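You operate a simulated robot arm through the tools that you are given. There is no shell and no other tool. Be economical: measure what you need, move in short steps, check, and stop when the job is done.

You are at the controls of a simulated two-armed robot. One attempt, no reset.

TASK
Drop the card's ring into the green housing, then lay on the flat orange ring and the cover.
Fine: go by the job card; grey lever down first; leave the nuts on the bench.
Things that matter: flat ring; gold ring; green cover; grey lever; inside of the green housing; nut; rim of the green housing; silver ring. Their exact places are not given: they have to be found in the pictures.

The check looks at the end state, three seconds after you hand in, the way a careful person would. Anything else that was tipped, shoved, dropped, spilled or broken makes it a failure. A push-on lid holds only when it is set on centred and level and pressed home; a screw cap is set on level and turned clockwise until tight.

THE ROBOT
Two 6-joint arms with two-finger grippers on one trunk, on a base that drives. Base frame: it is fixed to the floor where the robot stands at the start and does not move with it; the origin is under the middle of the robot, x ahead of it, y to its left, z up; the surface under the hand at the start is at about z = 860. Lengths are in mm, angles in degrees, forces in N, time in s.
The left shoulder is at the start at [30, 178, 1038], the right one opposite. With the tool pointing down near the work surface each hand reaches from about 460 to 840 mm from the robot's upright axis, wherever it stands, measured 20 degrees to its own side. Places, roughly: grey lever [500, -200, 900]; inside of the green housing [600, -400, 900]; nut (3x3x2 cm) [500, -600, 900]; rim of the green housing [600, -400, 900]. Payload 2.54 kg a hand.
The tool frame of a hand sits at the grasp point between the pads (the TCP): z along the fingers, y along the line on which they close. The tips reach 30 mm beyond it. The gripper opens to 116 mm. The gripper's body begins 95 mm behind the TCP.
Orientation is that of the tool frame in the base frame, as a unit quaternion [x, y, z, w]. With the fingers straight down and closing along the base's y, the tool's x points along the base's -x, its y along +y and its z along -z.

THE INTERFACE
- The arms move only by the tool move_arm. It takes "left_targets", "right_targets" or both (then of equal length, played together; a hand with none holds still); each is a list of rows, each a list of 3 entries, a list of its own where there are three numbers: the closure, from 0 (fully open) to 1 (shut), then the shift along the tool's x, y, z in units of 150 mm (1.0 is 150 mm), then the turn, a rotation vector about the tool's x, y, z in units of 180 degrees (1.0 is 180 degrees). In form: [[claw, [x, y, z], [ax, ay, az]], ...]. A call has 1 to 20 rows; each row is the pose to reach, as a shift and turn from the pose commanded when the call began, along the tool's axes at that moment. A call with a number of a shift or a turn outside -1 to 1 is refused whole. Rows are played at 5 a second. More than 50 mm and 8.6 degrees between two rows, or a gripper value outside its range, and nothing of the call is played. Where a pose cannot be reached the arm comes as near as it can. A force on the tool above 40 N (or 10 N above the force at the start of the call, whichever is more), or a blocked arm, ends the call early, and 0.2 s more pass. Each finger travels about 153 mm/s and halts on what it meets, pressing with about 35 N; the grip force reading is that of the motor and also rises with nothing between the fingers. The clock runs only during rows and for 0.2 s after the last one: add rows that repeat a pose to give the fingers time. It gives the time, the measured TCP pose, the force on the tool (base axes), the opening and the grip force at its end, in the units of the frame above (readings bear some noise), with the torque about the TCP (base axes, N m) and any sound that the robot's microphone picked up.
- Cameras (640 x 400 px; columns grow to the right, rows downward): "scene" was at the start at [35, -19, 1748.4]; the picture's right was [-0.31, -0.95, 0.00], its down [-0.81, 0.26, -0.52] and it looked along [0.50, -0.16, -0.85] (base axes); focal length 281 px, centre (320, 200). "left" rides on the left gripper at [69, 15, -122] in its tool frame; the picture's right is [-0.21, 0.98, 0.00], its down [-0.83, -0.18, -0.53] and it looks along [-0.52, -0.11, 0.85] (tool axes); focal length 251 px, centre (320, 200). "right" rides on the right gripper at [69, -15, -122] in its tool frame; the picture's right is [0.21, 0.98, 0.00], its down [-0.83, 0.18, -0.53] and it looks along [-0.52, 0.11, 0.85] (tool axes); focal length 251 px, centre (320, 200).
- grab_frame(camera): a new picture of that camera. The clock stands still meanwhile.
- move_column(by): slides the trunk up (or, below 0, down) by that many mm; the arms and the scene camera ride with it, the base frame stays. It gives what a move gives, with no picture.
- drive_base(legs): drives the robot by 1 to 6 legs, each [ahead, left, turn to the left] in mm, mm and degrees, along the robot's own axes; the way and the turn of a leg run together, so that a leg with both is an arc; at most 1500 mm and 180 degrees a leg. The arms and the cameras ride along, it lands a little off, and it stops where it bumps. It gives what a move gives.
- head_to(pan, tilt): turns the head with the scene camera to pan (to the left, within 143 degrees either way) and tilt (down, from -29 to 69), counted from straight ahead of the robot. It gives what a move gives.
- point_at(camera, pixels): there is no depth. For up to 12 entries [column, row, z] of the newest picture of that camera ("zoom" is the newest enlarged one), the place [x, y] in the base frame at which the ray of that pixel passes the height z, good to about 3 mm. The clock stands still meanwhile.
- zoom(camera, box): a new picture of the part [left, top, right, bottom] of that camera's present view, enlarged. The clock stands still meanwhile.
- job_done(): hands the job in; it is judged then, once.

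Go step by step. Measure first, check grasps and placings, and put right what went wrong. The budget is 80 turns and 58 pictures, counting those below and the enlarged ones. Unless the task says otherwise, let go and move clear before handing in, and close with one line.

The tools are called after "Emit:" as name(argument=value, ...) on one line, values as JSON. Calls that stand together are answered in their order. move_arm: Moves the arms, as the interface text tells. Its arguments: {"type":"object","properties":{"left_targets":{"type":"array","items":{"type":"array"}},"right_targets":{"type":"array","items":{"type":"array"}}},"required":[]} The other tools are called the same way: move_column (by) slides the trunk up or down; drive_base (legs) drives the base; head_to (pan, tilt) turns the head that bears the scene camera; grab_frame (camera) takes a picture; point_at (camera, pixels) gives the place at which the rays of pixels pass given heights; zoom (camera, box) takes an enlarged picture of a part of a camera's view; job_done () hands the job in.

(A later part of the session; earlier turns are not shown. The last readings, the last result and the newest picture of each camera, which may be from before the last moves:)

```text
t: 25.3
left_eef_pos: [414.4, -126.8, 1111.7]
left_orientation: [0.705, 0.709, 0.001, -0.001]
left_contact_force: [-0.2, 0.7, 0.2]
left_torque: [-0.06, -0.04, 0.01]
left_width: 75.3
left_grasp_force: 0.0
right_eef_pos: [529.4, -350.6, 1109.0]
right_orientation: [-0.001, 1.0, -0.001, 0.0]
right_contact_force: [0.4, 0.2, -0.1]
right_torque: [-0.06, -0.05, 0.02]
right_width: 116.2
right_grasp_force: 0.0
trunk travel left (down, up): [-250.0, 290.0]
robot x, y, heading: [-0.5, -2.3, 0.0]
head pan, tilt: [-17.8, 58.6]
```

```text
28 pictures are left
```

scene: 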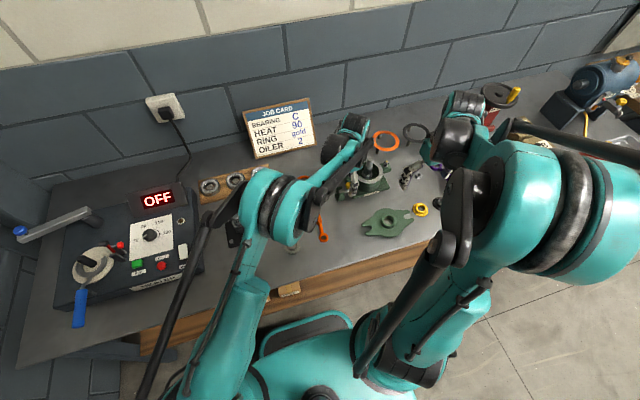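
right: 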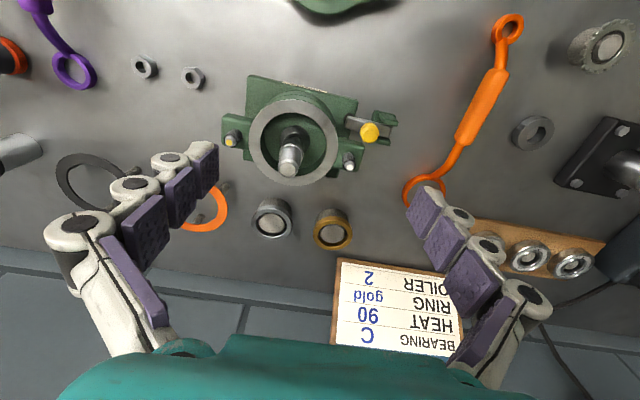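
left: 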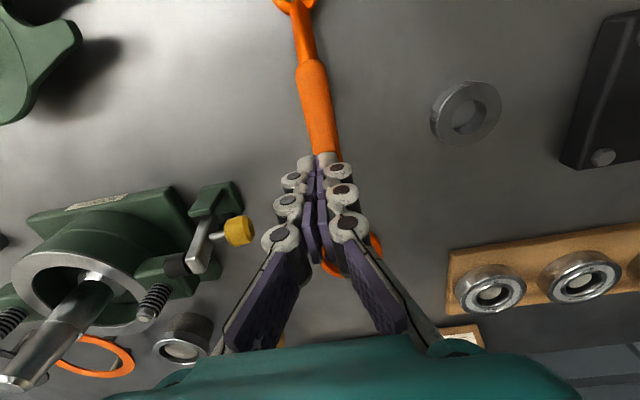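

Lever down, scene intact. I zoom on the housing and rings for exact measurement.

Emit:
zoom(camera="right", box=[210, 70, 410, 260])

Emit:
point_at(camera="right", pixels=[[333, 225, 895], [333, 225, 900], [333, 225, 905], [293, 136, 920], [293, 136, 935], [290, 168, 990], [349, 165, 950], [231, 142, 950], [335, 14, 880]])

```text
2.11 times, centred on (310, 165) of right
```

zoom: 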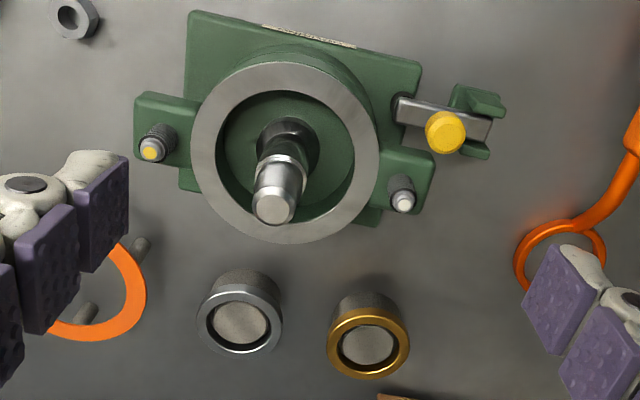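

```text
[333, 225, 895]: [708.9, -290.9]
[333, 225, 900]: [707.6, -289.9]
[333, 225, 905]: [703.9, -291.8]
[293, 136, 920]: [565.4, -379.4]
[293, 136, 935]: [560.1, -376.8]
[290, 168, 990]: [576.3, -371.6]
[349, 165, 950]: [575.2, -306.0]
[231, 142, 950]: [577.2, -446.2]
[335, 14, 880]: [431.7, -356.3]
```

Recomputing with the correct pixels: gold ring centre zoom (368,342), rim centre (285,152), stud tips (402,203) and (151,150), shaft tip (273,208).

Emit:
point_at(camera="zoom", pixels=[[368, 342, 895], [368, 342, 900], [368, 342, 905], [285, 152, 925], [285, 152, 935], [285, 152, 945], [273, 208, 990], [273, 208, 1000], [402, 203, 950], [151, 150, 950], [287, 135, 900], [240, 321, 900]])

Emit:
zoom(camera="scene", box=[300, 110, 440, 210])

```text
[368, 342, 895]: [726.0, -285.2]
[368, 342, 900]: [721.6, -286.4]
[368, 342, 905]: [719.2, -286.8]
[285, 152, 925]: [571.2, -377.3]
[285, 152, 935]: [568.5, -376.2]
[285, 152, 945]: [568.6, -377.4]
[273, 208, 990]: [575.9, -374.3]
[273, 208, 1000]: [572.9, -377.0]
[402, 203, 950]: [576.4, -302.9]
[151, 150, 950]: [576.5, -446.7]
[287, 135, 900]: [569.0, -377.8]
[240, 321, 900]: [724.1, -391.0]
```

```text
4.00 times, centred on (370, 160) of scene
```

zoom: 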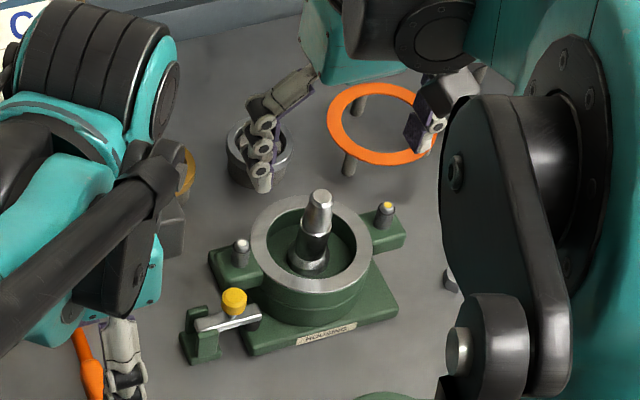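

Housing/shaft axis ≈ (574,-376); gold ring ≈ (723,-286), top ≈ 900. Moving the right hand toward it.

Emit:
move_arm(right_targets=[[0, [-0.25, 0.1, 0], [0, 0, 0]], [0, [-0.5, 0.2, 0], [0, 0, 0]], [0, [-0.75, 0.3, 0], [0, 0, 0]], [0, [-1, 0.43, 0], [0, 0, 0]], [0, [-1, 0.43, 0.3], [0, 0, 0]], [0, [-1, 0.43, 0.5], [0, 0, 0]], [0, [-1, 0.43, 0.5], [0, 0, 0]]])

Emit:
grab_frame(camera="right")

```text
t: 26.9
left_eef_pos: [415.3, -129.0, 1111.3]
left_orientation: [0.705, 0.71, 0.002, -0.003]
left_contact_force: [-0.3, -0.9, -0.7]
left_torque: [0.03, -0.03, -0.06]
left_width: 75.4
left_grasp_force: 0.0
right_eef_pos: [680.1, -288.9, 1033.7]
right_orientation: [-0.001, 1.0, 0.0, 0.0]
right_contact_force: [-0.2, -0.4, -0.3]
right_torque: [0.0, -0.03, -0.02]
right_width: 116.1
right_grasp_force: 0.1
trunk travel left (down, up): [-250.0, 290.0]
robot x, y, heading: [3.7, 0.1, -0.2]
head pan, tilt: [-17.8, 58.6]
```

```text
25 pictures are left
```

right: 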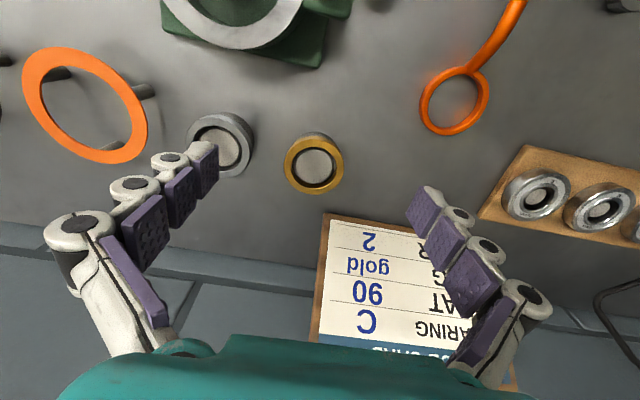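

Gold ring sits at (314,164), OD about 60 px; the silver ring is near, so I'll pre-open to ~85 mm only. Measuring centre and edges.

Emit:
point_at(camera="right", pixels=[[314, 163, 895], [314, 163, 905], [284.5, 158, 900], [344, 169, 900], [316, 135, 880], [90, 105, 885], [90, 105, 895], [90, 105, 905]])

Emit:
zoom(camera="right", box=[180, 100, 360, 210])

```text
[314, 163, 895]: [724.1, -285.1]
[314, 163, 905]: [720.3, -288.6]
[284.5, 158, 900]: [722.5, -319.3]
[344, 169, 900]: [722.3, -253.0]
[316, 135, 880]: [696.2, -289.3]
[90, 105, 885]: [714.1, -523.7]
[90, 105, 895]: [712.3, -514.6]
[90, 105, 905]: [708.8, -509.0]
```

```text
3.56 times, centred on (270, 155) of right
```

zoom: 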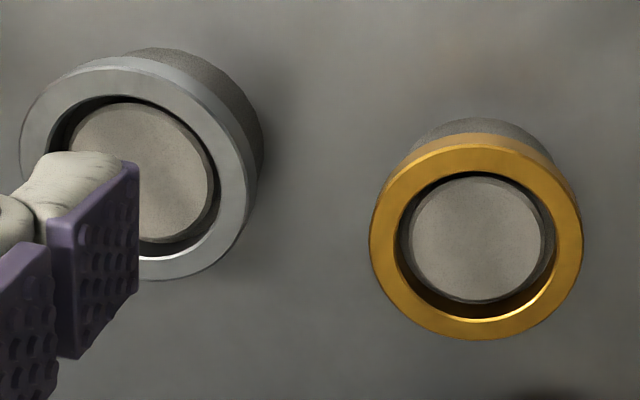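

Gold ring: centre (722.5,-286), OD 66, top ≈ 900. I go over it with 85 mm opening, descend with tips to about 890 and grip.

Emit:
move_arm(right_targets=[[0.27, [-0.15, 0.02, 0], [0, 0, 0]], [0.27, [-0.284, 0.02, 0.1], [0, 0, 0]], [0.27, [-0.284, 0.02, 0.35], [0, 0, 0]], [0.27, [-0.284, 0.02, 0.6], [0, 0, 0]], [0.27, [-0.284, 0.02, 0.75], [0, 0, 0]], [0.27, [-0.284, 0.02, 0.75], [0, 0, 0]], [0.5, [-0.284, 0.02, 0.75], [0, 0, 0]], [0.5, [-0.284, 0.02, 0.75], [0, 0, 0]], [0.5, [-0.284, 0.02, 0.75], [0, 0, 0]]])

Emit:
zoom(camera="right", box=[200, 130, 440, 280])

```text
t: 28.9
left_eef_pos: [415.5, -129.3, 1111.8]
left_orientation: [0.705, 0.71, 0.002, -0.001]
left_contact_force: [0.1, -0.6, -0.3]
left_torque: [0.03, 0.01, -0.01]
left_width: 75.5
left_grasp_force: 0.1
right_eef_pos: [723.0, -284.1, 922.2]
right_orientation: [-0.001, 1.0, 0.0, 0.0]
right_contact_force: [-0.5, 0.3, -0.4]
right_torque: [0.09, 0.01, 0.04]
right_width: 67.2
right_grasp_force: 35.1
trunk travel left (down, up): [-250.0, 290.0]
robot x, y, heading: [1.3, -0.5, -0.2]
head pan, tilt: [-17.8, 58.6]
```

```text
2.67 times, centred on (320, 205) of right
```

zoom: 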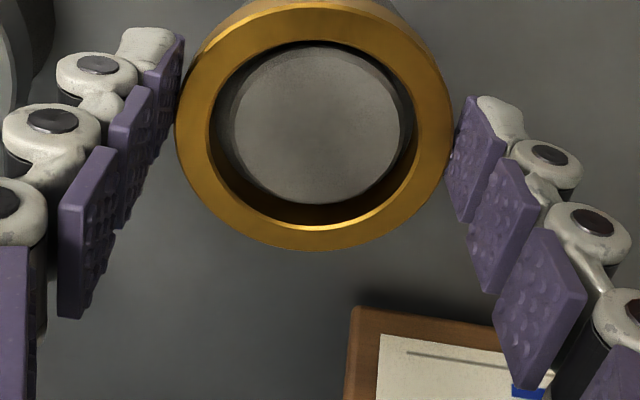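

Ring gripped at 67.2 mm. Lift and look.

Emit:
move_arm(right_targets=[[0.6, [0, 0, -0.1], [0, 0, 0]], [0.6, [0, 0, -0.3], [0, 0, 0]], [0.6, [0, 0, -0.6], [0, 0, 0]], [0.6, [0, 0, -0.9], [0, 0, 0]], [0.6, [0.2, -0.12, -1], [0, 0, 0]], [0.6, [0.45, -0.27, -1], [0, 0, 0]], [0.6, [0.7, -0.42, -1], [0, 0, 0]], [0.6, [0.9, -0.55, -1], [0, 0, 0]], [0.6, [0.993, -0.61, -1], [0, 0, 0]], [0.6, [0.993, -0.61, -1], [0, 0, 0]]])

Emit:
grab_frame(camera="right")

```text
t: 31.1
left_eef_pos: [416.5, -128.1, 1111.3]
left_orientation: [0.705, 0.709, 0.001, -0.002]
left_contact_force: [-0.3, -0.2, 0.7]
left_torque: [0.01, -0.01, 0.0]
left_width: 75.6
left_grasp_force: 0.2
right_eef_pos: [573.9, -376.7, 1070.8]
right_orientation: [-0.001, 1.0, 0.0, 0.0]
right_contact_force: [0.5, -0.3, -1.5]
right_torque: [0.01, -0.01, 0.01]
right_width: 67.2
right_grasp_force: 35.5
trunk travel left (down, up): [-250.0, 290.0]
robot x, y, heading: [0.4, 2.2, -0.0]
head pan, tilt: [-17.8, 58.6]
```

```text
22 pictures are left
```

right: 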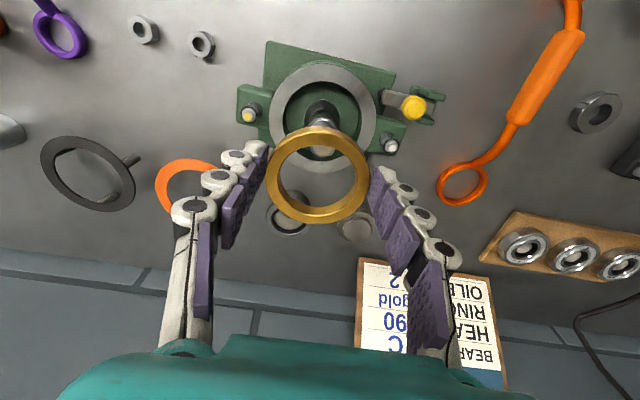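

Ring held level. Check alignment of the ring centre against shaft and housing.

Emit:
point_at(camera="right", pixels=[[319, 174.5, 1045], [319, 174.5, 1050], [323, 117, 935], [322, 152, 995], [249, 115, 950], [391, 146, 950]])

Emit:
zoom(camera="right", box=[220, 50, 420, 240])

```text
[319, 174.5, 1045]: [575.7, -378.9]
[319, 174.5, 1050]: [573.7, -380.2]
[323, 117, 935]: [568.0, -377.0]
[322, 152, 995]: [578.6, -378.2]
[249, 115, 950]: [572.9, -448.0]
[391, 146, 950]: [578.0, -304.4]
```

```text
2.11 times, centred on (320, 145) of right
```

zoom: 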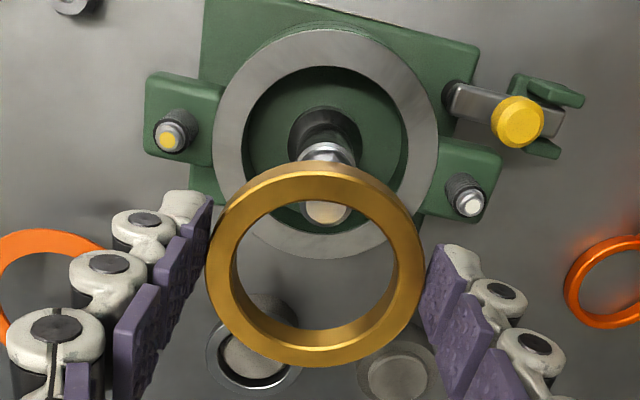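

Ring centre is ~3 mm off in -y relative to the shaft; I correct that and lower so the ring slides over the shaft, stopping with tips near z 940.

Emit:
move_arm(right_targets=[[0.6, [0, 0.018, 0.05], [0, 0, 0]], [0.6, [0, 0.018, 0.2], [0, 0, 0]], [0.6, [0, 0.018, 0.35], [0, 0, 0]], [0.6, [0, 0.018, 0.48], [0, 0, 0]], [0.6, [0, 0.018, 0.58], [0, 0, 0]], [0.6, [0, 0.018, 0.64], [0, 0, 0]], [0.6, [0, 0.018, 0.66], [0, 0, 0]], [0.6, [0, 0.018, 0.66], [0, 0, 0]]])

Emit:
zoom(camera="right", box=[220, 90, 420, 240])

```text
t: 32.9
left_eef_pos: [415.2, -127.7, 1111.3]
left_orientation: [0.705, 0.71, 0.001, -0.002]
left_contact_force: [0.4, 0.5, -0.4]
left_torque: [-0.02, -0.02, -0.05]
left_width: 75.4
left_grasp_force: 0.1
right_eef_pos: [575.4, -373.1, 973.7]
right_orientation: [0.0, 1.0, 0.0, 0.001]
right_contact_force: [-0.5, -0.5, -1.7]
right_torque: [-0.04, 0.03, -0.05]
right_width: 67.2
right_grasp_force: 35.0
trunk travel left (down, up): [-250.0, 290.0]
robot x, y, heading: [-0.4, 1.6, 0.3]
head pan, tilt: [-17.8, 58.6]
```

```text
2.67 times, centred on (320, 165) of right
```

zoom: 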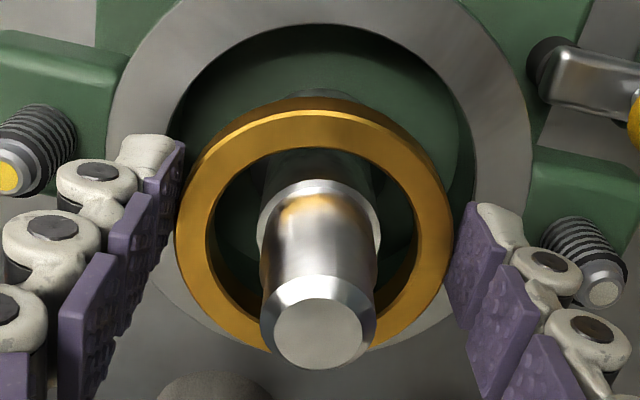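

The ring is around the shaft. Comparing ring centre (313,226) and rim ellipse centre (320,~187) numerically.

Emit:
point_at(camera="zoom", pixels=[[178, 215, 951], [450, 225, 951], [313, 226, 951], [106, 110, 930], [535, 130, 930], [318, 25, 930], [317, 335, 990], [106, 110, 920]])

```text
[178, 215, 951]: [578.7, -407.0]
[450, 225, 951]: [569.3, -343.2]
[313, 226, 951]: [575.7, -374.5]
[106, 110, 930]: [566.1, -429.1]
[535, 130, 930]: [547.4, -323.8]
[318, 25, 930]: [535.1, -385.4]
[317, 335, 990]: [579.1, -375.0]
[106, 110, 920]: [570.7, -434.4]
```

Well centred (ring (575,-375), bore (575,-376)). I lower in small steps until just above the rim.

Emit:
move_arm(right_targets=[[0.6, [0, -0.005, 0.02], [0, 0, 0]], [0.6, [0, -0.005, 0.035], [0, 0, 0]], [0.6, [0, -0.005, 0.05], [0, 0, 0]], [0.6, [0, -0.005, 0.065], [0, 0, 0]], [0.6, [0, -0.005, 0.08], [0, 0, 0]], [0.6, [0, -0.005, 0.08], [0, 0, 0]]])

Emit:
zoom(camera="right", box=[220, 90, 420, 240])

```text
t: 34.3
left_eef_pos: [415.7, -128.4, 1111.8]
left_orientation: [0.705, 0.71, 0.002, -0.002]
left_contact_force: [-0.4, 0.9, -0.2]
left_torque: [-0.01, 0.01, -0.03]
left_width: 75.3
left_grasp_force: 0.1
right_eef_pos: [575.8, -374.2, 961.2]
right_orientation: [0.0, 1.0, 0.0, 0.0]
right_contact_force: [-0.1, 1.3, -0.5]
right_torque: [-0.01, 0.0, -0.01]
right_width: 67.1
right_grasp_force: 34.9
trunk travel left (down, up): [-250.0, 290.0]
robot x, y, heading: [1.8, 0.1, 0.2]
head pan, tilt: [-17.8, 58.6]
```

```text
2.67 times, centred on (320, 165) of right
```

zoom: 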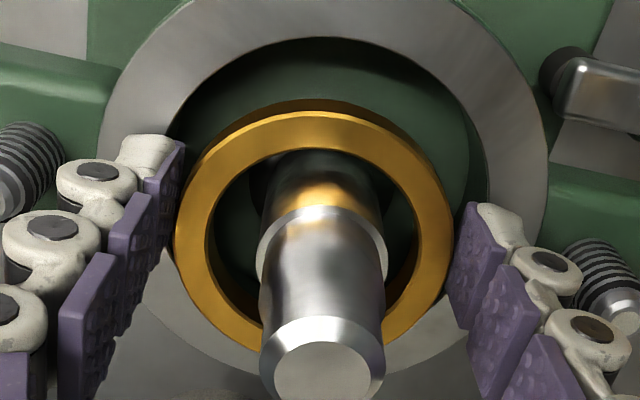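

Still free, no contact force. Keep lowering slowly until the tips nearly touch the rim.

Emit:
move_arm(right_targets=[[0.6, [0, 0, 0.015], [0, 0, 0]], [0.6, [0, 0, 0.025], [0, 0, 0]], [0.6, [0, 0, 0.035], [0, 0, 0]], [0.6, [0, 0, 0.045], [0, 0, 0]], [0.6, [0, 0, 0.055], [0, 0, 0]], [0.6, [0, 0, 0.065], [0, 0, 0]], [0.6, [0, 0, 0.075], [0, 0, 0]], [0.6, [0, 0, 0.085], [0, 0, 0]]])

Emit:
zoom(camera="right", box=[220, 90, 420, 240])

```text
t: 35.2
left_eef_pos: [414.4, -127.5, 1112.3]
left_orientation: [0.705, 0.709, 0.003, 0.0]
left_contact_force: [-0.5, -0.6, 0.7]
left_torque: [0.0, 0.04, -0.02]
left_width: 75.6
left_grasp_force: 0.1
right_eef_pos: [574.5, -375.0, 958.4]
right_orientation: [-0.001, 1.0, -0.001, 0.002]
right_contact_force: [-1.0, 0.8, 20.9]
right_torque: [0.67, 0.12, 0.02]
right_width: 67.3
right_grasp_force: 35.0
trunk travel left (down, up): [-250.0, 290.0]
robot x, y, heading: [0.1, 0.0, 0.3]
head pan, tilt: [-17.8, 58.6]
stopped in row 4 (right hand): the force on the tool passed its limit at 45 N (the readings are from after the stop); the commanded pose is now the measured one
```

```text
2.67 times, centred on (320, 165) of right
```

zoom: 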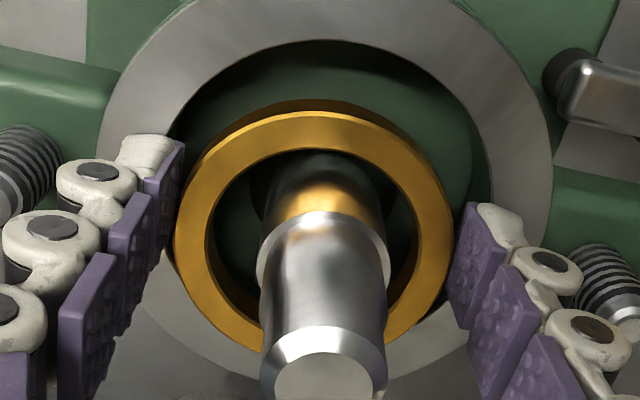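

Tips touch the rim at z≈928.5, ring bottom is inside the bore. Rise 1.5 mm, release, then lift and look.

Emit:
move_arm(right_targets=[[0.6, [0, 0, -0.012], [0, 0, 0]], [0.32, [0, 0, -0.012], [0, 0, 0]], [0.32, [0, 0, -0.012], [0, 0, 0]], [0.32, [0, 0, -0.012], [0, 0, 0]], [0.32, [0, 0, -0.2], [0, 0, 0]], [0.32, [0, 0, -0.5], [0, 0, 0]], [0.32, [0.0, 0, -0.8], [0, 0, 0]]])

Emit:
zoom(camera="right", box=[220, 40, 420, 190])

```text
t: 36.9
left_eef_pos: [414.8, -127.7, 1111.1]
left_orientation: [0.705, 0.709, 0.002, -0.002]
left_contact_force: [-0.4, -0.1, -0.3]
left_torque: [0.02, 0.0, 0.01]
left_width: 75.5
left_grasp_force: 0.0
right_eef_pos: [576.0, -376.6, 1078.3]
right_orientation: [0.0, 1.0, 0.0, 0.002]
right_contact_force: [-1.2, 0.9, 0.1]
right_torque: [-0.01, 0.01, 0.02]
right_width: 79.2
right_grasp_force: 0.0
trunk travel left (down, up): [-250.0, 290.0]
robot x, y, heading: [1.5, 1.5, -0.3]
head pan, tilt: [-17.8, 58.6]
```

```text
2.67 times, centred on (320, 115) of right
```

zoom: 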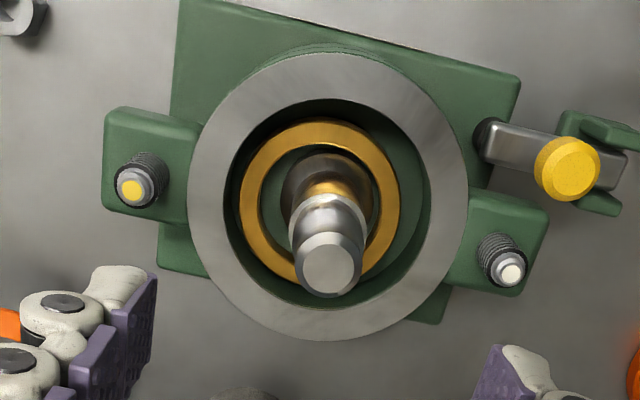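

The gold ring lies level inside the bore around the shaft. Next the flat orange ring; it's at the edge of reach, so I drive the base 120 mm to the right first.

Emit:
drive_base(legs=[[0, -120, 0]])

```text
t: 38.1
left_eef_pos: [415.6, -249.8, 1110.7]
left_orientation: [0.706, 0.708, 0.002, -0.002]
left_contact_force: [0.9, -0.2, -0.6]
left_torque: [0.01, -0.02, 0.03]
left_width: 75.5
left_grasp_force: 0.1
right_eef_pos: [577.1, -498.5, 1077.8]
right_orientation: [0.002, 1.0, 0.0, 0.002]
right_contact_force: [-1.3, -0.9, -0.1]
right_torque: [0.03, 0.02, -0.01]
right_width: 78.8
right_grasp_force: 0.1
trunk travel left (down, up): [-250.0, 290.0]
robot x, y, heading: [-6.2, -119.3, -0.2]
head pan, tilt: [-17.8, 58.6]
```

Now move the right hand toward the flat ring and swing the left hand aside.

Emit:
move_arm(left_targets=[[0.35, [0.25, 0, 0], [0, 0, 0]], [0.35, [0.5, 0, 0], [0, 0, 0]], [0.35, [0.75, 0, 0], [0, 0, 0]], [0.35, [1, 0, 0], [0, 0, 0]], [0.35, [1, 0, 0], [0, 0, 0]]], right_targets=[[0, [-0.2, -0.03, 0], [0, 0, 0]], [0, [-0.4, -0.06, 0.05], [0, 0, 0]], [0, [-0.6, -0.09, 0.1], [0, 0, 0]], [0, [-0.75, -0.11, 0.15], [0, 0, 0]], [0, [-0.75, -0.11, 0.15], [0, 0, 0]]])

Emit:
zoom(camera="right", box=[200, 90, 440, 240])

```text
t: 39.3
left_eef_pos: [414.5, -99.2, 1112.7]
left_orientation: [0.706, 0.709, 0.002, -0.001]
left_contact_force: [-0.5, 0.0, -0.1]
left_torque: [0.02, -0.02, 0.04]
left_width: 75.2
left_grasp_force: 0.0
right_eef_pos: [688.3, -514.4, 1053.3]
right_orientation: [0.001, 1.0, 0.0, 0.002]
right_contact_force: [-0.8, -0.1, 1.1]
right_torque: [0.02, 0.0, 0.02]
right_width: 115.9
right_grasp_force: 0.0
trunk travel left (down, up): [-250.0, 290.0]
robot x, y, heading: [-1.2, -116.9, -0.2]
head pan, tilt: [-17.8, 58.6]
```

```text
2.67 times, centred on (320, 165) of right
```

zoom: 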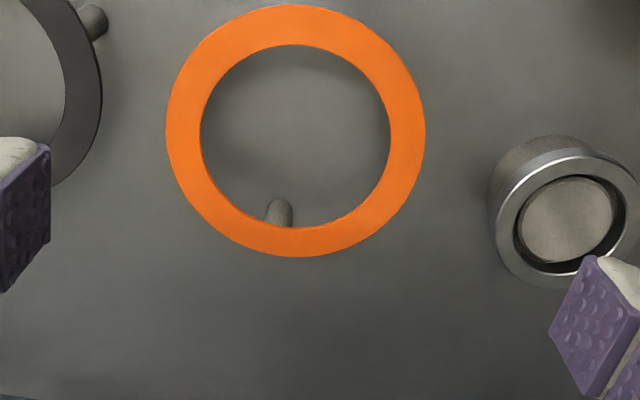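

Orange ring spans zoom x 166–426, y 5–257. Measuring its size and clearances to the black ring (103,100) and silver (487,200).

Emit:
point_at(camera="zoom", pixels=[[296, 131, 885], [296, 131, 892], [296, 131, 900], [166, 125, 892], [426, 137, 892], [200, 120, 892], [392, 145, 892], [103, 100, 892], [290, 257, 892], [303, 5, 892], [488, 220, 900]])

Emit:
point_at(camera="scene", pixels=[[382.5, 140.5, 892]])

```text
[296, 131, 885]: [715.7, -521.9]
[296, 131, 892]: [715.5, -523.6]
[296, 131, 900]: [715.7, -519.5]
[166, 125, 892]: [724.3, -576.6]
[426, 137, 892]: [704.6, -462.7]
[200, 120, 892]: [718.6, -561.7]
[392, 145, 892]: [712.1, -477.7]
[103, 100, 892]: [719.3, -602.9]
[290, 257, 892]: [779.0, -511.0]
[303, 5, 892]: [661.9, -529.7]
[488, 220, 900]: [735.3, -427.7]
```

```text
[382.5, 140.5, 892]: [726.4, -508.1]
```

The flat ring is ~113 mm OD, 84 mm ID (like the rim), too wide for a diameter grip; I'll grip its annulus on the -x side (≈(666,-522)), between pegs, with the hand yawed 90°.

Emit:
move_arm(right_targets=[[0.3, [0.01, 0, 0], [0, 0, -0.0455]], [0.55, [0.03, -0.01, 0], [0, 0, -0.091]], [0.55, [0.05, -0.02, 0.0], [0, 0, -0.1364]], [0.55, [0.07, -0.03, 0.0], [0, 0, -0.182]], [0.55, [0.09, -0.03, 0.05], [0, 0, -0.2273]], [0.55, [0.1, -0.04, 0.1], [0, 0, -0.2727]], [0.55, [0.11, -0.04, 0.15], [0, 0, -0.318]], [0.55, [0.12, -0.05, 0.2], [0, 0, -0.3636]], [0.55, [0.13, -0.05, 0.25], [0, 0, -0.409]], [0.55, [0.14, -0.053, 0.3], [0, 0, -0.4545]], [0.55, [0.147, -0.053, 0.353], [0, 0, -0.5]], [0.55, [0.147, -0.053, 0.353], [0, 0, -0.5]]])

Emit:
grab_frame(camera="right")

```text
t: 41.9
left_eef_pos: [415.9, -99.9, 1112.3]
left_orientation: [0.705, 0.709, 0.002, -0.001]
left_contact_force: [-0.6, -0.4, 1.3]
left_torque: [-0.01, 0.01, 0.0]
left_width: 75.4
left_grasp_force: 0.2
right_eef_pos: [667.2, -523.0, 1002.0]
right_orientation: [0.707, -0.707, 0.002, -0.001]
right_contact_force: [0.5, -0.3, 0.0]
right_torque: [0.0, -0.01, 0.02]
right_width: 52.4
right_grasp_force: 0.1
trunk travel left (down, up): [-250.0, 290.0]
robot x, y, heading: [1.0, -118.3, -0.3]
head pan, tilt: [-17.8, 58.6]
```

```text
15 pictures are left
```

right: 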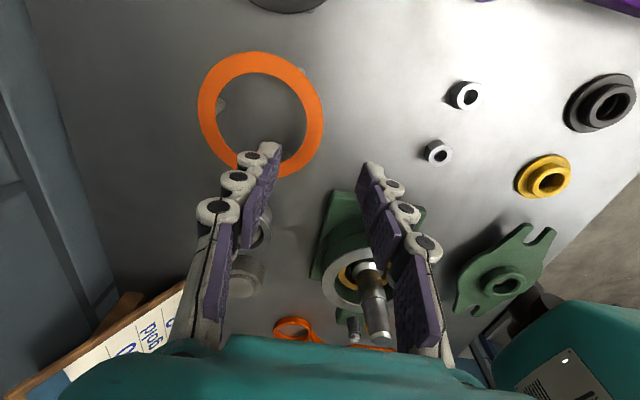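

Annulus at row ~130 spans columns ~302–323, while my TCP axis projects to (320,135). Check numerically.

Emit:
zoom(camera="right", box=[190, 40, 390, 180])

```text
2.86 times, centred on (290, 110) of right
```

zoom: 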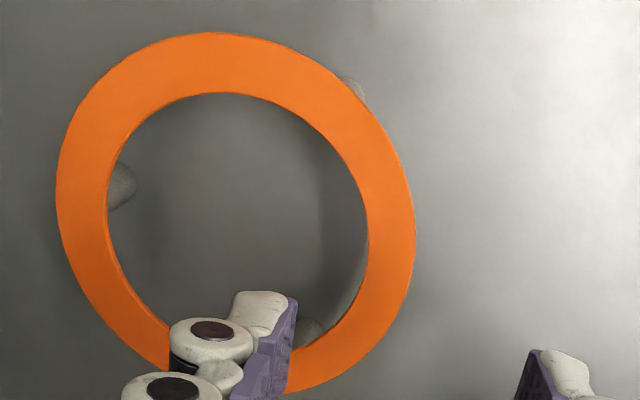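

Measuring ring edges in this zoom.

Emit:
point_at(camera="zoom", pixels=[[236, 212, 897], [414, 225, 897], [368, 225, 897], [56, 195, 897], [212, 32, 897], [409, 271, 897], [362, 271, 897], [312, 330, 885], [348, 88, 885], [122, 185, 885]])

```text
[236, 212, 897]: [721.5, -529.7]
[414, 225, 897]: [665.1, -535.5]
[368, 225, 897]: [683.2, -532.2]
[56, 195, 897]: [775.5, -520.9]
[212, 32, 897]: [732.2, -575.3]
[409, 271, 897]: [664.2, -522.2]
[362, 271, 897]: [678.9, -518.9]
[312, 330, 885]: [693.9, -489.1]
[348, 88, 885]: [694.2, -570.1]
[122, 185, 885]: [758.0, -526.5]
```

Annulus centre on the -x side ≈ (670,-526). Descend to tips z≈890 and close.

Emit:
move_arm(right_targets=[[0.55, [0.02, -0.02, 0.1], [0, 0, 0]], [0.55, [0.02, -0.02, 0.3], [0, 0, 0]], [0.55, [0.02, -0.02, 0.45], [0, 0, 0]], [0.55, [0.02, -0.02, 0.54], [0, 0, 0]], [0.55, [0.02, -0.02, 0.54], [0, 0, 0]], [0.75, [0.02, -0.02, 0.54], [0, 0, 0]], [0.95, [0.02, -0.02, 0.54], [0, 0, 0]], [0.95, [0.02, -0.02, 0.54], [0, 0, 0]]])

Emit:
zoom(camera="right", box=[160, 70, 400, 220])

```text
t: 43.7
left_eef_pos: [415.3, -98.7, 1112.4]
left_orientation: [0.706, 0.709, 0.002, -0.002]
left_contact_force: [-0.2, 0.8, 0.6]
left_torque: [0.0, 0.01, -0.01]
left_width: 75.4
left_grasp_force: 0.0
right_eef_pos: [670.9, -525.6, 921.2]
right_orientation: [-0.707, 0.707, -0.002, 0.001]
right_contact_force: [-0.3, -0.1, -0.2]
right_torque: [0.05, 0.0, 0.0]
right_width: 13.9
right_grasp_force: 34.4
trunk travel left (down, up): [-250.0, 290.0]
robot x, y, heading: [-5.1, -119.3, 0.1]
head pan, tilt: [-17.8, 58.6]
```

```text
2.67 times, centred on (280, 145) of right
```

zoom: 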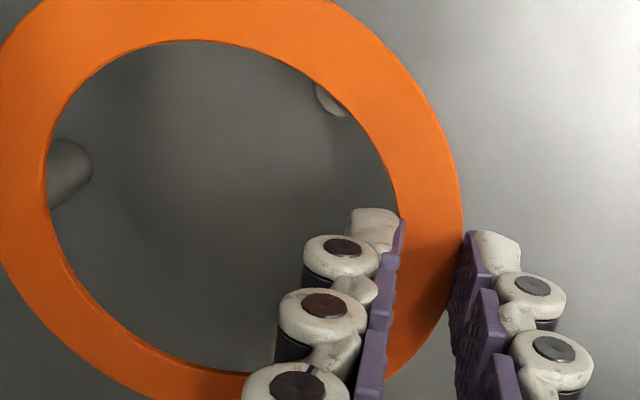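

Gripped at 13.9 mm. Lift and check the ring's pose in the hand.

Emit:
move_arm(right_targets=[[0.95, [0, 0, -0.04], [0, 0, 0]], [0.95, [0, 0, -0.15], [0, 0, 0]], [0.95, [0, 0, -0.4], [0, 0, 0]], [0.95, [0, 0, -0.7], [0, 0, 0]], [0.95, [0, 0, -0.95], [0, 0, 0]], [0.95, [0, 0, -0.95], [0, 0, 0]]])

Emit:
grab_frame(camera="right")

```text
t: 45.1
left_eef_pos: [415.4, -98.2, 1113.1]
left_orientation: [0.705, 0.709, 0.002, -0.002]
left_contact_force: [0.3, -0.1, 0.2]
left_torque: [0.03, 0.0, 0.01]
left_width: 75.6
left_grasp_force: 0.0
right_eef_pos: [669.4, -526.8, 1063.2]
right_orientation: [-0.706, 0.708, -0.001, 0.0]
right_contact_force: [0.7, 0.2, 0.5]
right_torque: [-0.01, 0.01, 0.0]
right_width: 14.2
right_grasp_force: 34.7
trunk travel left (down, up): [-250.0, 290.0]
robot x, y, heading: [1.4, -122.4, -0.1]
head pan, tilt: [-17.8, 58.6]
```

```text
12 pictures are left
```

right: 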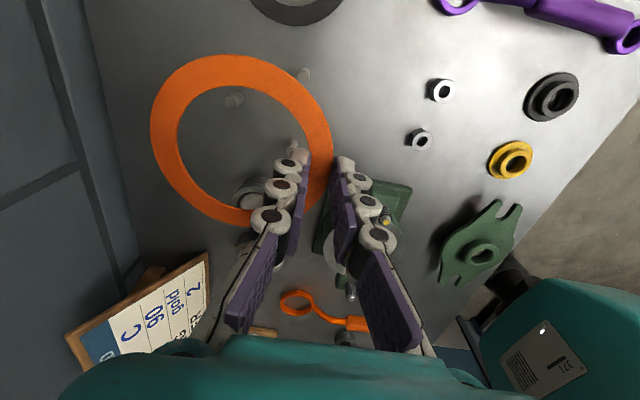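

Ring held level, spanning x 150–333, y 55–224. Measuring its centre relative to the TCP.

Emit:
point_at(camera="right", pixels=[[241, 139, 1036], [241, 139, 1040], [150, 125, 1038], [333, 150, 1038], [228, 55, 1038], [238, 224, 1038], [176, 135, 1038], [305, 150, 1038]])

```text
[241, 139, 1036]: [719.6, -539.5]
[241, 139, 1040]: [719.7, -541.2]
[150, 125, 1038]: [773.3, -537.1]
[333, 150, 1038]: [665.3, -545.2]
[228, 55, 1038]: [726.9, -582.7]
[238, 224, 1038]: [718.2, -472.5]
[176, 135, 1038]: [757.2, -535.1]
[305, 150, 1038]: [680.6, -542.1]
```

Ring centre sits at TCP +(49.7,-0.8), OD 110. Carry it over the housing axis (575,-376) → TCP (525,-375).

Emit:
move_arm(right_targets=[[0.95, [-0.15, 0.14, 0], [0, 0, 0]], [0.95, [-0.32, 0.3, 0], [0, 0, 0]], [0.95, [-0.5, 0.48, 0], [0, 0, 0]], [0.95, [-0.68, 0.65, 0], [0, 0, 0]], [0.95, [-0.85, 0.82, 0], [0, 0, 0]], [0.95, [-0.96, 0.92, 0], [0, 0, 0]], [0.95, [-1, 0.963, 0], [0, 0, 0]], [0.95, [-1, 0.963, 0], [0, 0, 0]]])

Emit:
grab_frame(camera="right")

```text
t: 46.9
left_eef_pos: [415.3, -97.9, 1113.1]
left_orientation: [0.706, 0.708, 0.001, -0.001]
left_contact_force: [0.1, 0.7, -0.1]
left_torque: [-0.01, 0.0, 0.03]
left_width: 75.6
left_grasp_force: 0.0
right_eef_pos: [526.6, -374.6, 1062.0]
right_orientation: [-0.707, 0.708, -0.002, 0.0]
right_contact_force: [-0.1, 0.8, 0.4]
right_torque: [0.0, 0.0, 0.0]
right_width: 14.3
right_grasp_force: 35.1
trunk travel left (down, up): [-250.0, 290.0]
robot x, y, heading: [-1.5, -120.7, -0.2]
head pan, tilt: [-17.8, 58.6]
```

```text
11 pictures are left
```

right: 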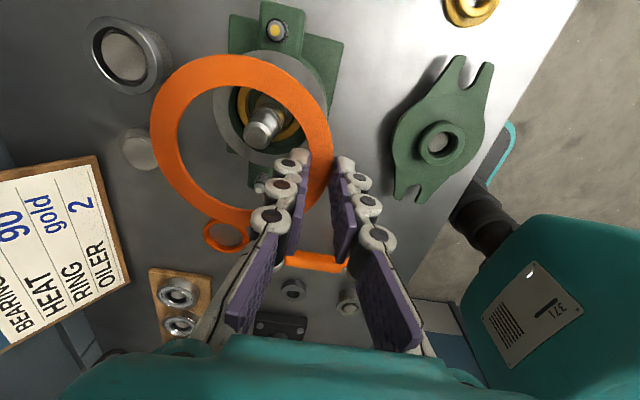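

Shaft tip at (260,132) sits inside the ring. Verify alignment, and measure the cover too.

Emit:
point_at(camera="right", pixels=[[260, 132, 995], [150, 125, 1037], [333, 150, 1037], [238, 224, 1037], [228, 55, 1037], [276, 28, 950], [440, 143, 885], [440, 143, 890], [470, 75, 875], [408, 187, 875]])

Emit:
zoom(camera="right", box=[360, 40, 520, 210])

```text
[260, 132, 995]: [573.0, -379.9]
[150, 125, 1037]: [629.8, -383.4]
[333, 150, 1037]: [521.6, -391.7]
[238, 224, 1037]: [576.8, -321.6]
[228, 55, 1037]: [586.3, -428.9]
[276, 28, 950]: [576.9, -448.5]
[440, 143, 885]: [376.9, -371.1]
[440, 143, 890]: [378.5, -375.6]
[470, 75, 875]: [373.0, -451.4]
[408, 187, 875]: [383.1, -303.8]
```

```text
2.35 times, centred on (440, 125) of right
```

zoom: 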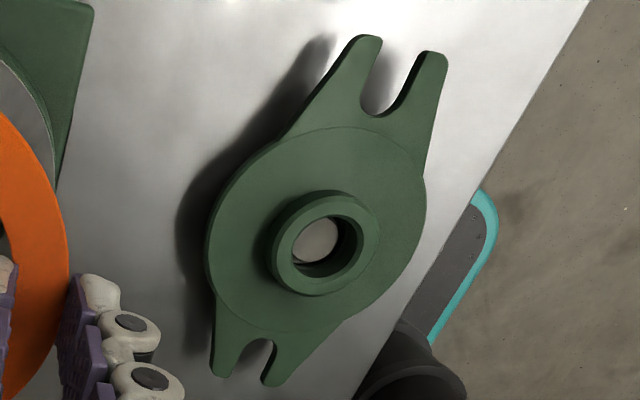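

Ring centre (575.7,-375.2) is aligned. Lower to tips just above the rim.

Emit:
move_arm(right_targets=[[0.95, [0, 0, 0.1], [0, 0, 0]], [0.95, [0, 0, 0.3], [0, 0, 0]], [0.95, [0, 0, 0.48], [0, 0, 0]], [0.95, [0, 0, 0.58], [0, 0, 0]], [0.95, [0, 0, 0.63], [0, 0, 0]], [0.95, [0, 0, 0.66], [0, 0, 0]], [0.95, [0, 0, 0.675], [0, 0, 0]], [0.95, [0, 0, 0.675], [0, 0, 0]]])

Emit:
grab_frame(camera="right")

```text
t: 48.7
left_eef_pos: [414.9, -98.2, 1113.5]
left_orientation: [0.706, 0.708, 0.002, -0.002]
left_contact_force: [1.3, -0.1, 0.0]
left_torque: [-0.02, 0.0, 0.0]
left_width: 75.5
left_grasp_force: 0.1
right_eef_pos: [525.8, -374.6, 962.5]
right_orientation: [-0.707, 0.707, -0.003, 0.001]
right_contact_force: [0.2, -0.2, -0.4]
right_torque: [-0.01, 0.04, 0.03]
right_width: 14.3
right_grasp_force: 35.3
trunk travel left (down, up): [-250.0, 290.0]
robot x, y, heading: [1.9, -119.7, 0.0]
head pan, tilt: [-17.8, 58.6]
```

```text
9 pictures are left
```

right: 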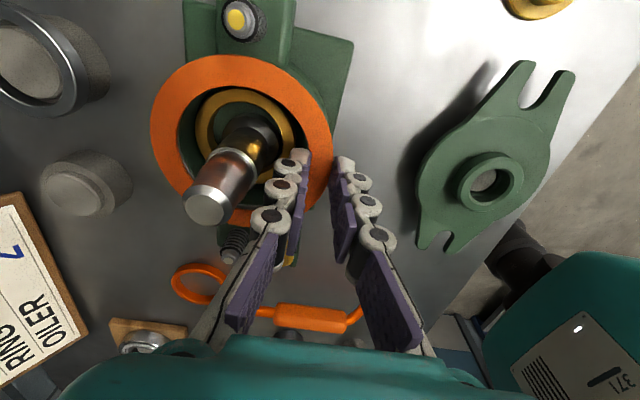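

The ring covers the rim squarely. Lower 2 mm more, release, and lift clear.

Emit:
move_arm(right_targets=[[0.95, [0, 0, 0.013], [0, 0, 0]], [0.85, [0, 0, 0.013], [0, 0, 0]], [0.75, [0, 0, 0.013], [0, 0, 0]], [0.75, [0, 0, 0.013], [0, 0, 0]], [0.75, [0, 0, -0.1], [0, 0, 0]], [0.75, [0, 0, -0.4], [0, 0, 0]], [0.75, [0, 0, -0.7], [0, 0, 0]], [0.75, [0, 0.3, -0.9], [0, 0, 0]]])

Emit:
grab_frame(camera="right")

```text
refused: row 8 steps farther than a row can; nothing moved
```

```text
8 pictures are left
```

right: 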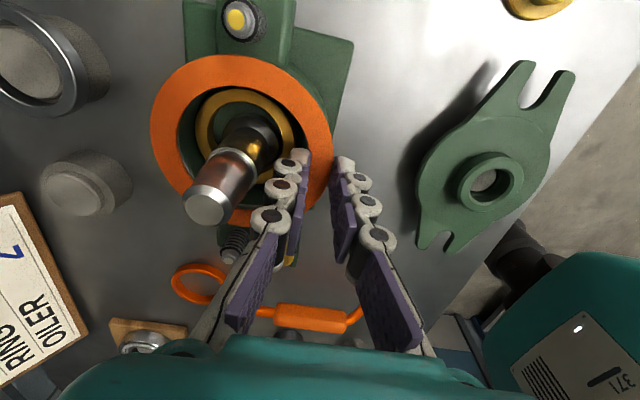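

The call was refused for one long step; ring still held. I reissue release and lift with legal steps.

Emit:
move_arm(right_targets=[[0.95, [0, 0, 0.013], [0, 0, 0]], [0.85, [0, 0, 0.013], [0, 0, 0]], [0.75, [0, 0, 0.013], [0, 0, 0]], [0.75, [0, 0, 0.013], [0, 0, 0]], [0.75, [0, 0, -0.1], [0, 0, 0]], [0.75, [0, 0, -0.35], [0, 0, 0]], [0.75, [0, 0, -0.6], [0, 0, 0]], [0.75, [0, 0.1, -0.75], [0, 0, 0]], [0.75, [0, 0.35, -0.8], [0, 0, 0]], [0.75, [0, 0.6, -0.8], [0, 0, 0]]])

```text
t: 50.9
left_eef_pos: [414.1, -99.0, 1112.6]
left_orientation: [0.706, 0.708, 0.002, -0.002]
left_contact_force: [-0.5, 0.3, -0.2]
left_torque: [0.01, -0.01, 0.03]
left_width: 75.3
left_grasp_force: 0.1
right_eef_pos: [435.1, -374.1, 1081.9]
right_orientation: [-0.706, 0.708, -0.002, 0.001]
right_contact_force: [-1.2, 0.0, 0.0]
right_torque: [-0.01, -0.07, 0.0]
right_width: 28.9
right_grasp_force: 0.1
trunk travel left (down, up): [-250.0, 290.0]
robot x, y, heading: [-2.8, -118.7, 0.0]
head pan, tilt: [-17.8, 58.6]
```

Now drive back left 120 mm so the cover comes into comfortable reach.

Emit:
drive_base(legs=[[0, 120, 0]])

```text
t: 52.1
left_eef_pos: [415.9, 25.1, 1113.0]
left_orientation: [0.705, 0.709, 0.001, -0.001]
left_contact_force: [0.1, 0.6, 0.0]
left_torque: [-0.05, 0.0, -0.01]
left_width: 75.4
left_grasp_force: 0.0
right_eef_pos: [436.0, -251.8, 1082.6]
right_orientation: [0.708, -0.706, 0.002, -0.001]
right_contact_force: [0.9, 1.3, -0.7]
right_torque: [-0.01, 0.0, 0.04]
right_width: 29.0
right_grasp_force: 0.0
trunk travel left (down, up): [-250.0, 290.0]
robot x, y, heading: [-0.8, 3.0, 0.0]
head pan, tilt: [-17.8, 58.6]
```

Move over the cover and look.

Emit:
move_arm(right_targets=[[0.3, [0.2, 0.08, 0.05], [0, 0, 0]], [0.3, [0.4, 0.17, 0.1], [0, 0, 0]], [0.3, [0.6, 0.25, 0.2], [0, 0, 0]], [0.3, [0.75, 0.32, 0.3], [0, 0, 0]], [0.3, [0.813, 0.34, 0.4], [0, 0, 0]], [0.3, [0.813, 0.34, 0.4], [0, 0, 0]]])

Emit:
grab_frame(camera="right")

```text
t: 53.5
left_eef_pos: [413.7, 23.0, 1112.2]
left_orientation: [0.706, 0.709, 0.001, -0.002]
left_contact_force: [-0.6, 0.3, 0.1]
left_torque: [-0.03, -0.01, -0.01]
left_width: 75.8
left_grasp_force: 0.1
right_eef_pos: [386.2, -375.1, 1021.3]
right_orientation: [0.708, -0.706, 0.002, -0.001]
right_contact_force: [-0.2, 0.4, 1.0]
right_torque: [-0.01, -0.03, -0.01]
right_width: 81.2
right_grasp_force: 0.0
trunk travel left (down, up): [-250.0, 290.0]
robot x, y, heading: [0.1, 1.0, 0.1]
head pan, tilt: [-17.8, 58.6]
```

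```text
7 pictures are left
```

right: 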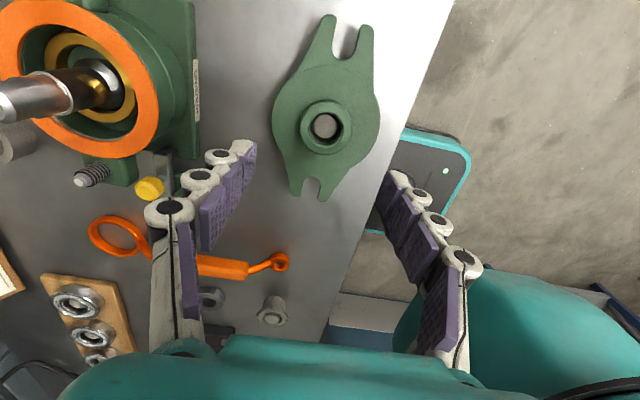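

Flat ring rests on the rim. The cover hub is at (327,126), slots near (346,52) and (312,188). Measuring.

Emit:
point_at(camera="right", pixels=[[327, 126, 885], [327, 126, 892], [327, 126, 900], [346, 52, 880], [312, 186, 880], [345, 35, 880], [312, 193, 880], [300, 127, 892], [353, 128, 892], [325, 126, 870]])

Emit:
zoom(camera="right", box=[240, 0, 410, 210])

```text
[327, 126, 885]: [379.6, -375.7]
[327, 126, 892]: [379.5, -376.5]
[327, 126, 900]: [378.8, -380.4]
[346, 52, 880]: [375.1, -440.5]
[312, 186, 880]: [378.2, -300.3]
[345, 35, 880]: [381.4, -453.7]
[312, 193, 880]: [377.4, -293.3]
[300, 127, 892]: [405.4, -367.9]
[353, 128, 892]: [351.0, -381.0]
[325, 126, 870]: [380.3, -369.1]
```

```text
1.90 times, centred on (325, 105) of right
```

zoom: 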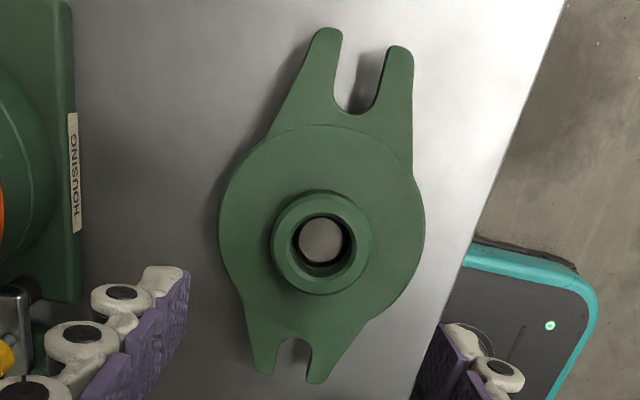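

Hub ≈ (379.5,-376), OD ≈ 52, top ≈ 890. Measure slots more exactly for the cover's yaw.

Emit:
point_at(camera="zoom", pixels=[[355, 112, 878], [364, 40, 878], [292, 340, 878], [290, 378, 878], [321, 240, 888], [322, 226, 878], [219, 215, 878], [425, 230, 878], [336, 75, 878], [383, 82, 878], [277, 355, 878], [308, 358, 878]])

```text
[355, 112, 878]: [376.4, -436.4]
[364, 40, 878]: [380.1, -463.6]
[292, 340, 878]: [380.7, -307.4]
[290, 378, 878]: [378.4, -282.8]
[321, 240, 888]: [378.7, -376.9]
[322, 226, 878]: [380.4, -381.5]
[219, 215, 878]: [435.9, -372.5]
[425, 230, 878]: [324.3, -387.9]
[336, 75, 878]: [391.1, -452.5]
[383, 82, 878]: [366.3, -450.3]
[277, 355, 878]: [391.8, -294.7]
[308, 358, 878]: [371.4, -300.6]
```

Cover yaw is within ~1°, slots ≈ 22 mm wide — no turn needed. Grip the hub: TCP (379.3,-376.5), tips ≈ 881.

Emit:
move_arm(right_targets=[[0.3, [0.009, 0.046, 0.1], [0, 0, 0]], [0.3, [0.009, 0.046, 0.3], [0, 0, 0]], [0.3, [0.009, 0.046, 0.5], [0, 0, 0]], [0.3, [0.009, 0.046, 0.62], [0, 0, 0]], [0.3, [0.009, 0.046, 0.68], [0, 0, 0]], [0.3, [0.009, 0.046, 0.71], [0, 0, 0]], [0.3, [0.009, 0.046, 0.735], [0, 0, 0]], [0.65, [0.009, 0.046, 0.735], [0, 0, 0]], [0.65, [0.009, 0.046, 0.735], [0, 0, 0]], [0.65, [0.009, 0.046, 0.735], [0, 0, 0]]])

```text
t: 55.3
left_eef_pos: [413.4, 24.0, 1114.1]
left_orientation: [0.705, 0.709, 0.001, 0.0]
left_contact_force: [0.2, -0.4, -0.1]
left_torque: [0.02, 0.05, 0.04]
left_width: 75.2
left_grasp_force: 0.0
right_eef_pos: [376.1, -374.5, 916.6]
right_orientation: [0.708, -0.707, 0.004, 0.003]
right_contact_force: [2.6, -7.6, 80.0]
right_torque: [0.07, 0.67, 0.12]
right_width: 61.9
right_grasp_force: 34.8
trunk travel left (down, up): [-250.0, 290.0]
robot x, y, heading: [0.9, 3.0, 0.3]
head pan, tilt: [-17.8, 58.6]
stopped in row 8 (right hand): the force on the tool passed its limit at 60 N (the readings are from after the stop); the commanded pose is now the measured one
```

Tips touched the plate at z≈887 (80 N). I ease up 4 mm and close.

Emit:
move_arm(right_targets=[[0.4, [0, 0, -0.013], [0, 0, 0]], [0.4, [0.013, -0.02, -0.027], [0, 0, 0]], [0.55, [0.013, -0.02, -0.027], [0, 0, 0]], [0.7, [0.013, -0.02, -0.027], [0, 0, 0]], [0.7, [0.013, -0.02, -0.027], [0, 0, 0]]])

Emit:
grab_frame(camera="right")

```text
t: 56.5
left_eef_pos: [415.0, 24.1, 1112.3]
left_orientation: [0.705, 0.709, 0.002, -0.002]
left_contact_force: [0.2, -0.3, -0.3]
left_torque: [0.02, -0.03, 0.01]
left_width: 75.4
left_grasp_force: 0.1
right_eef_pos: [379.8, -377.4, 917.5]
right_orientation: [0.707, -0.707, 0.002, 0.002]
right_contact_force: [8.9, -3.9, 38.1]
right_torque: [0.11, -0.05, 0.04]
right_width: 51.2
right_grasp_force: 34.7
trunk travel left (down, up): [-250.0, 290.0]
robot x, y, heading: [1.3, 4.1, -0.1]
head pan, tilt: [-17.8, 58.6]
```

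```text
5 pictures are left
```

right: 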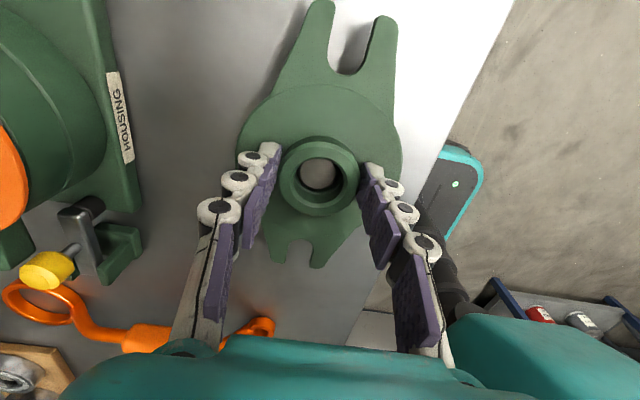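

Hub gripped at 51.2 mm and centred on the TCP axis (319,177). Lift straight up, then carry forward.

Emit:
move_arm(right_targets=[[0.75, [0, 0, -0.05], [0, 0, 0]], [0.75, [0, 0, -0.15], [0, 0, 0]], [0.75, [0, 0, -0.35], [0, 0, 0]], [0.75, [0, 0, -0.6], [0, 0, 0]], [0.75, [0, 0, -0.85], [0, 0, 0]], [0.75, [0, 0, -1], [0, 0, 0]], [0.75, [0, 0, -1], [0, 0, 0]]])

```text
t: 58.1
left_eef_pos: [415.9, 21.8, 1112.4]
left_orientation: [0.705, 0.709, 0.002, -0.001]
left_contact_force: [0.3, 0.2, -0.4]
left_torque: [0.01, -0.02, 0.0]
left_width: 75.5
left_grasp_force: 0.0
right_eef_pos: [381.1, -378.0, 1065.3]
right_orientation: [0.707, -0.707, 0.0, 0.002]
right_contact_force: [0.3, 0.3, -7.5]
right_torque: [0.01, 0.0, 0.0]
right_width: 51.3
right_grasp_force: 34.5
trunk travel left (down, up): [-250.0, 290.0]
robot x, y, heading: [4.0, 5.2, -0.2]
head pan, tilt: [-17.8, 58.6]
```

Cover lifted (7.5 N). Move forward 150 mm, slightly higher.

Emit:
move_arm(right_targets=[[0.75, [0, -0.05, -0.13], [0, 0, 0]], [0.75, [0, -0.2, -0.2], [0, 0, 0]], [0.75, [-0.005, -0.4, -0.2], [0, 0, 0]], [0.75, [-0.01, -0.6, -0.2], [0, 0, 0]], [0.75, [-0.014, -0.8, -0.2], [0, 0, 0]], [0.75, [-0.014, -1, -0.2], [0, 0, 0]], [0.75, [-0.014, -1, -0.2], [0, 0, 0]]])

Emit:
move_arm(right_targets=[[0.75, [0, -0.1, 0], [0, 0, 0]], [0.75, [0, -0.22, 0], [0, 0, 0]], [0.75, [0, -0.296, 0], [0, 0, 0]], [0.75, [0, -0.296, 0], [0, 0, 0]]])

Emit:
grab_frame(camera="right")

```text
t: 59.7
left_eef_pos: [414.9, 21.8, 1113.9]
left_orientation: [0.705, 0.709, 0.003, -0.002]
left_contact_force: [-0.5, 0.1, 0.1]
left_torque: [-0.01, -0.01, 0.01]
left_width: 75.6
left_grasp_force: 0.1
right_eef_pos: [528.8, -373.8, 1093.8]
right_orientation: [0.707, -0.707, 0.002, 0.002]
right_contact_force: [-0.3, -0.1, -8.2]
right_torque: [-0.02, -0.01, 0.0]
right_width: 51.1
right_grasp_force: 34.1
trunk travel left (down, up): [-250.0, 290.0]
robot x, y, heading: [0.9, 4.1, -0.1]
head pan, tilt: [-17.8, 58.6]
```

```text
t: 60.7
left_eef_pos: [414.9, 22.3, 1112.8]
left_orientation: [0.705, 0.709, 0.003, -0.002]
left_contact_force: [-0.3, 0.6, 0.2]
left_torque: [-0.03, -0.05, 0.0]
left_width: 75.3
left_grasp_force: 0.2
right_eef_pos: [573.7, -376.0, 1095.5]
right_orientation: [-0.707, 0.707, -0.002, -0.002]
right_contact_force: [0.5, -0.4, -7.4]
right_torque: [0.01, -0.01, 0.0]
right_width: 51.4
right_grasp_force: 35.2
trunk travel left (down, up): [-250.0, 290.0]
robot x, y, heading: [0.4, 1.0, 0.2]
head pan, tilt: [-17.8, 58.6]
```

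```text
4 pictures are left
```

right: 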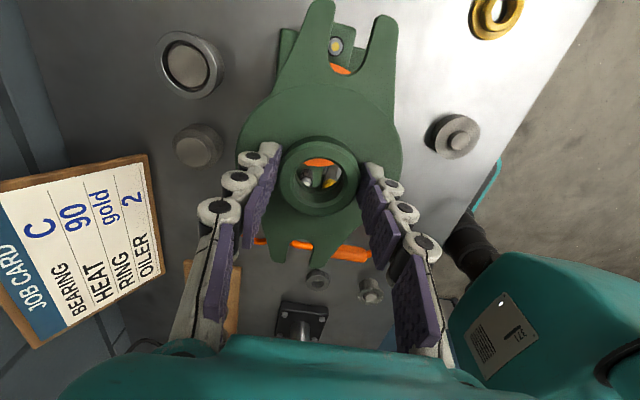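

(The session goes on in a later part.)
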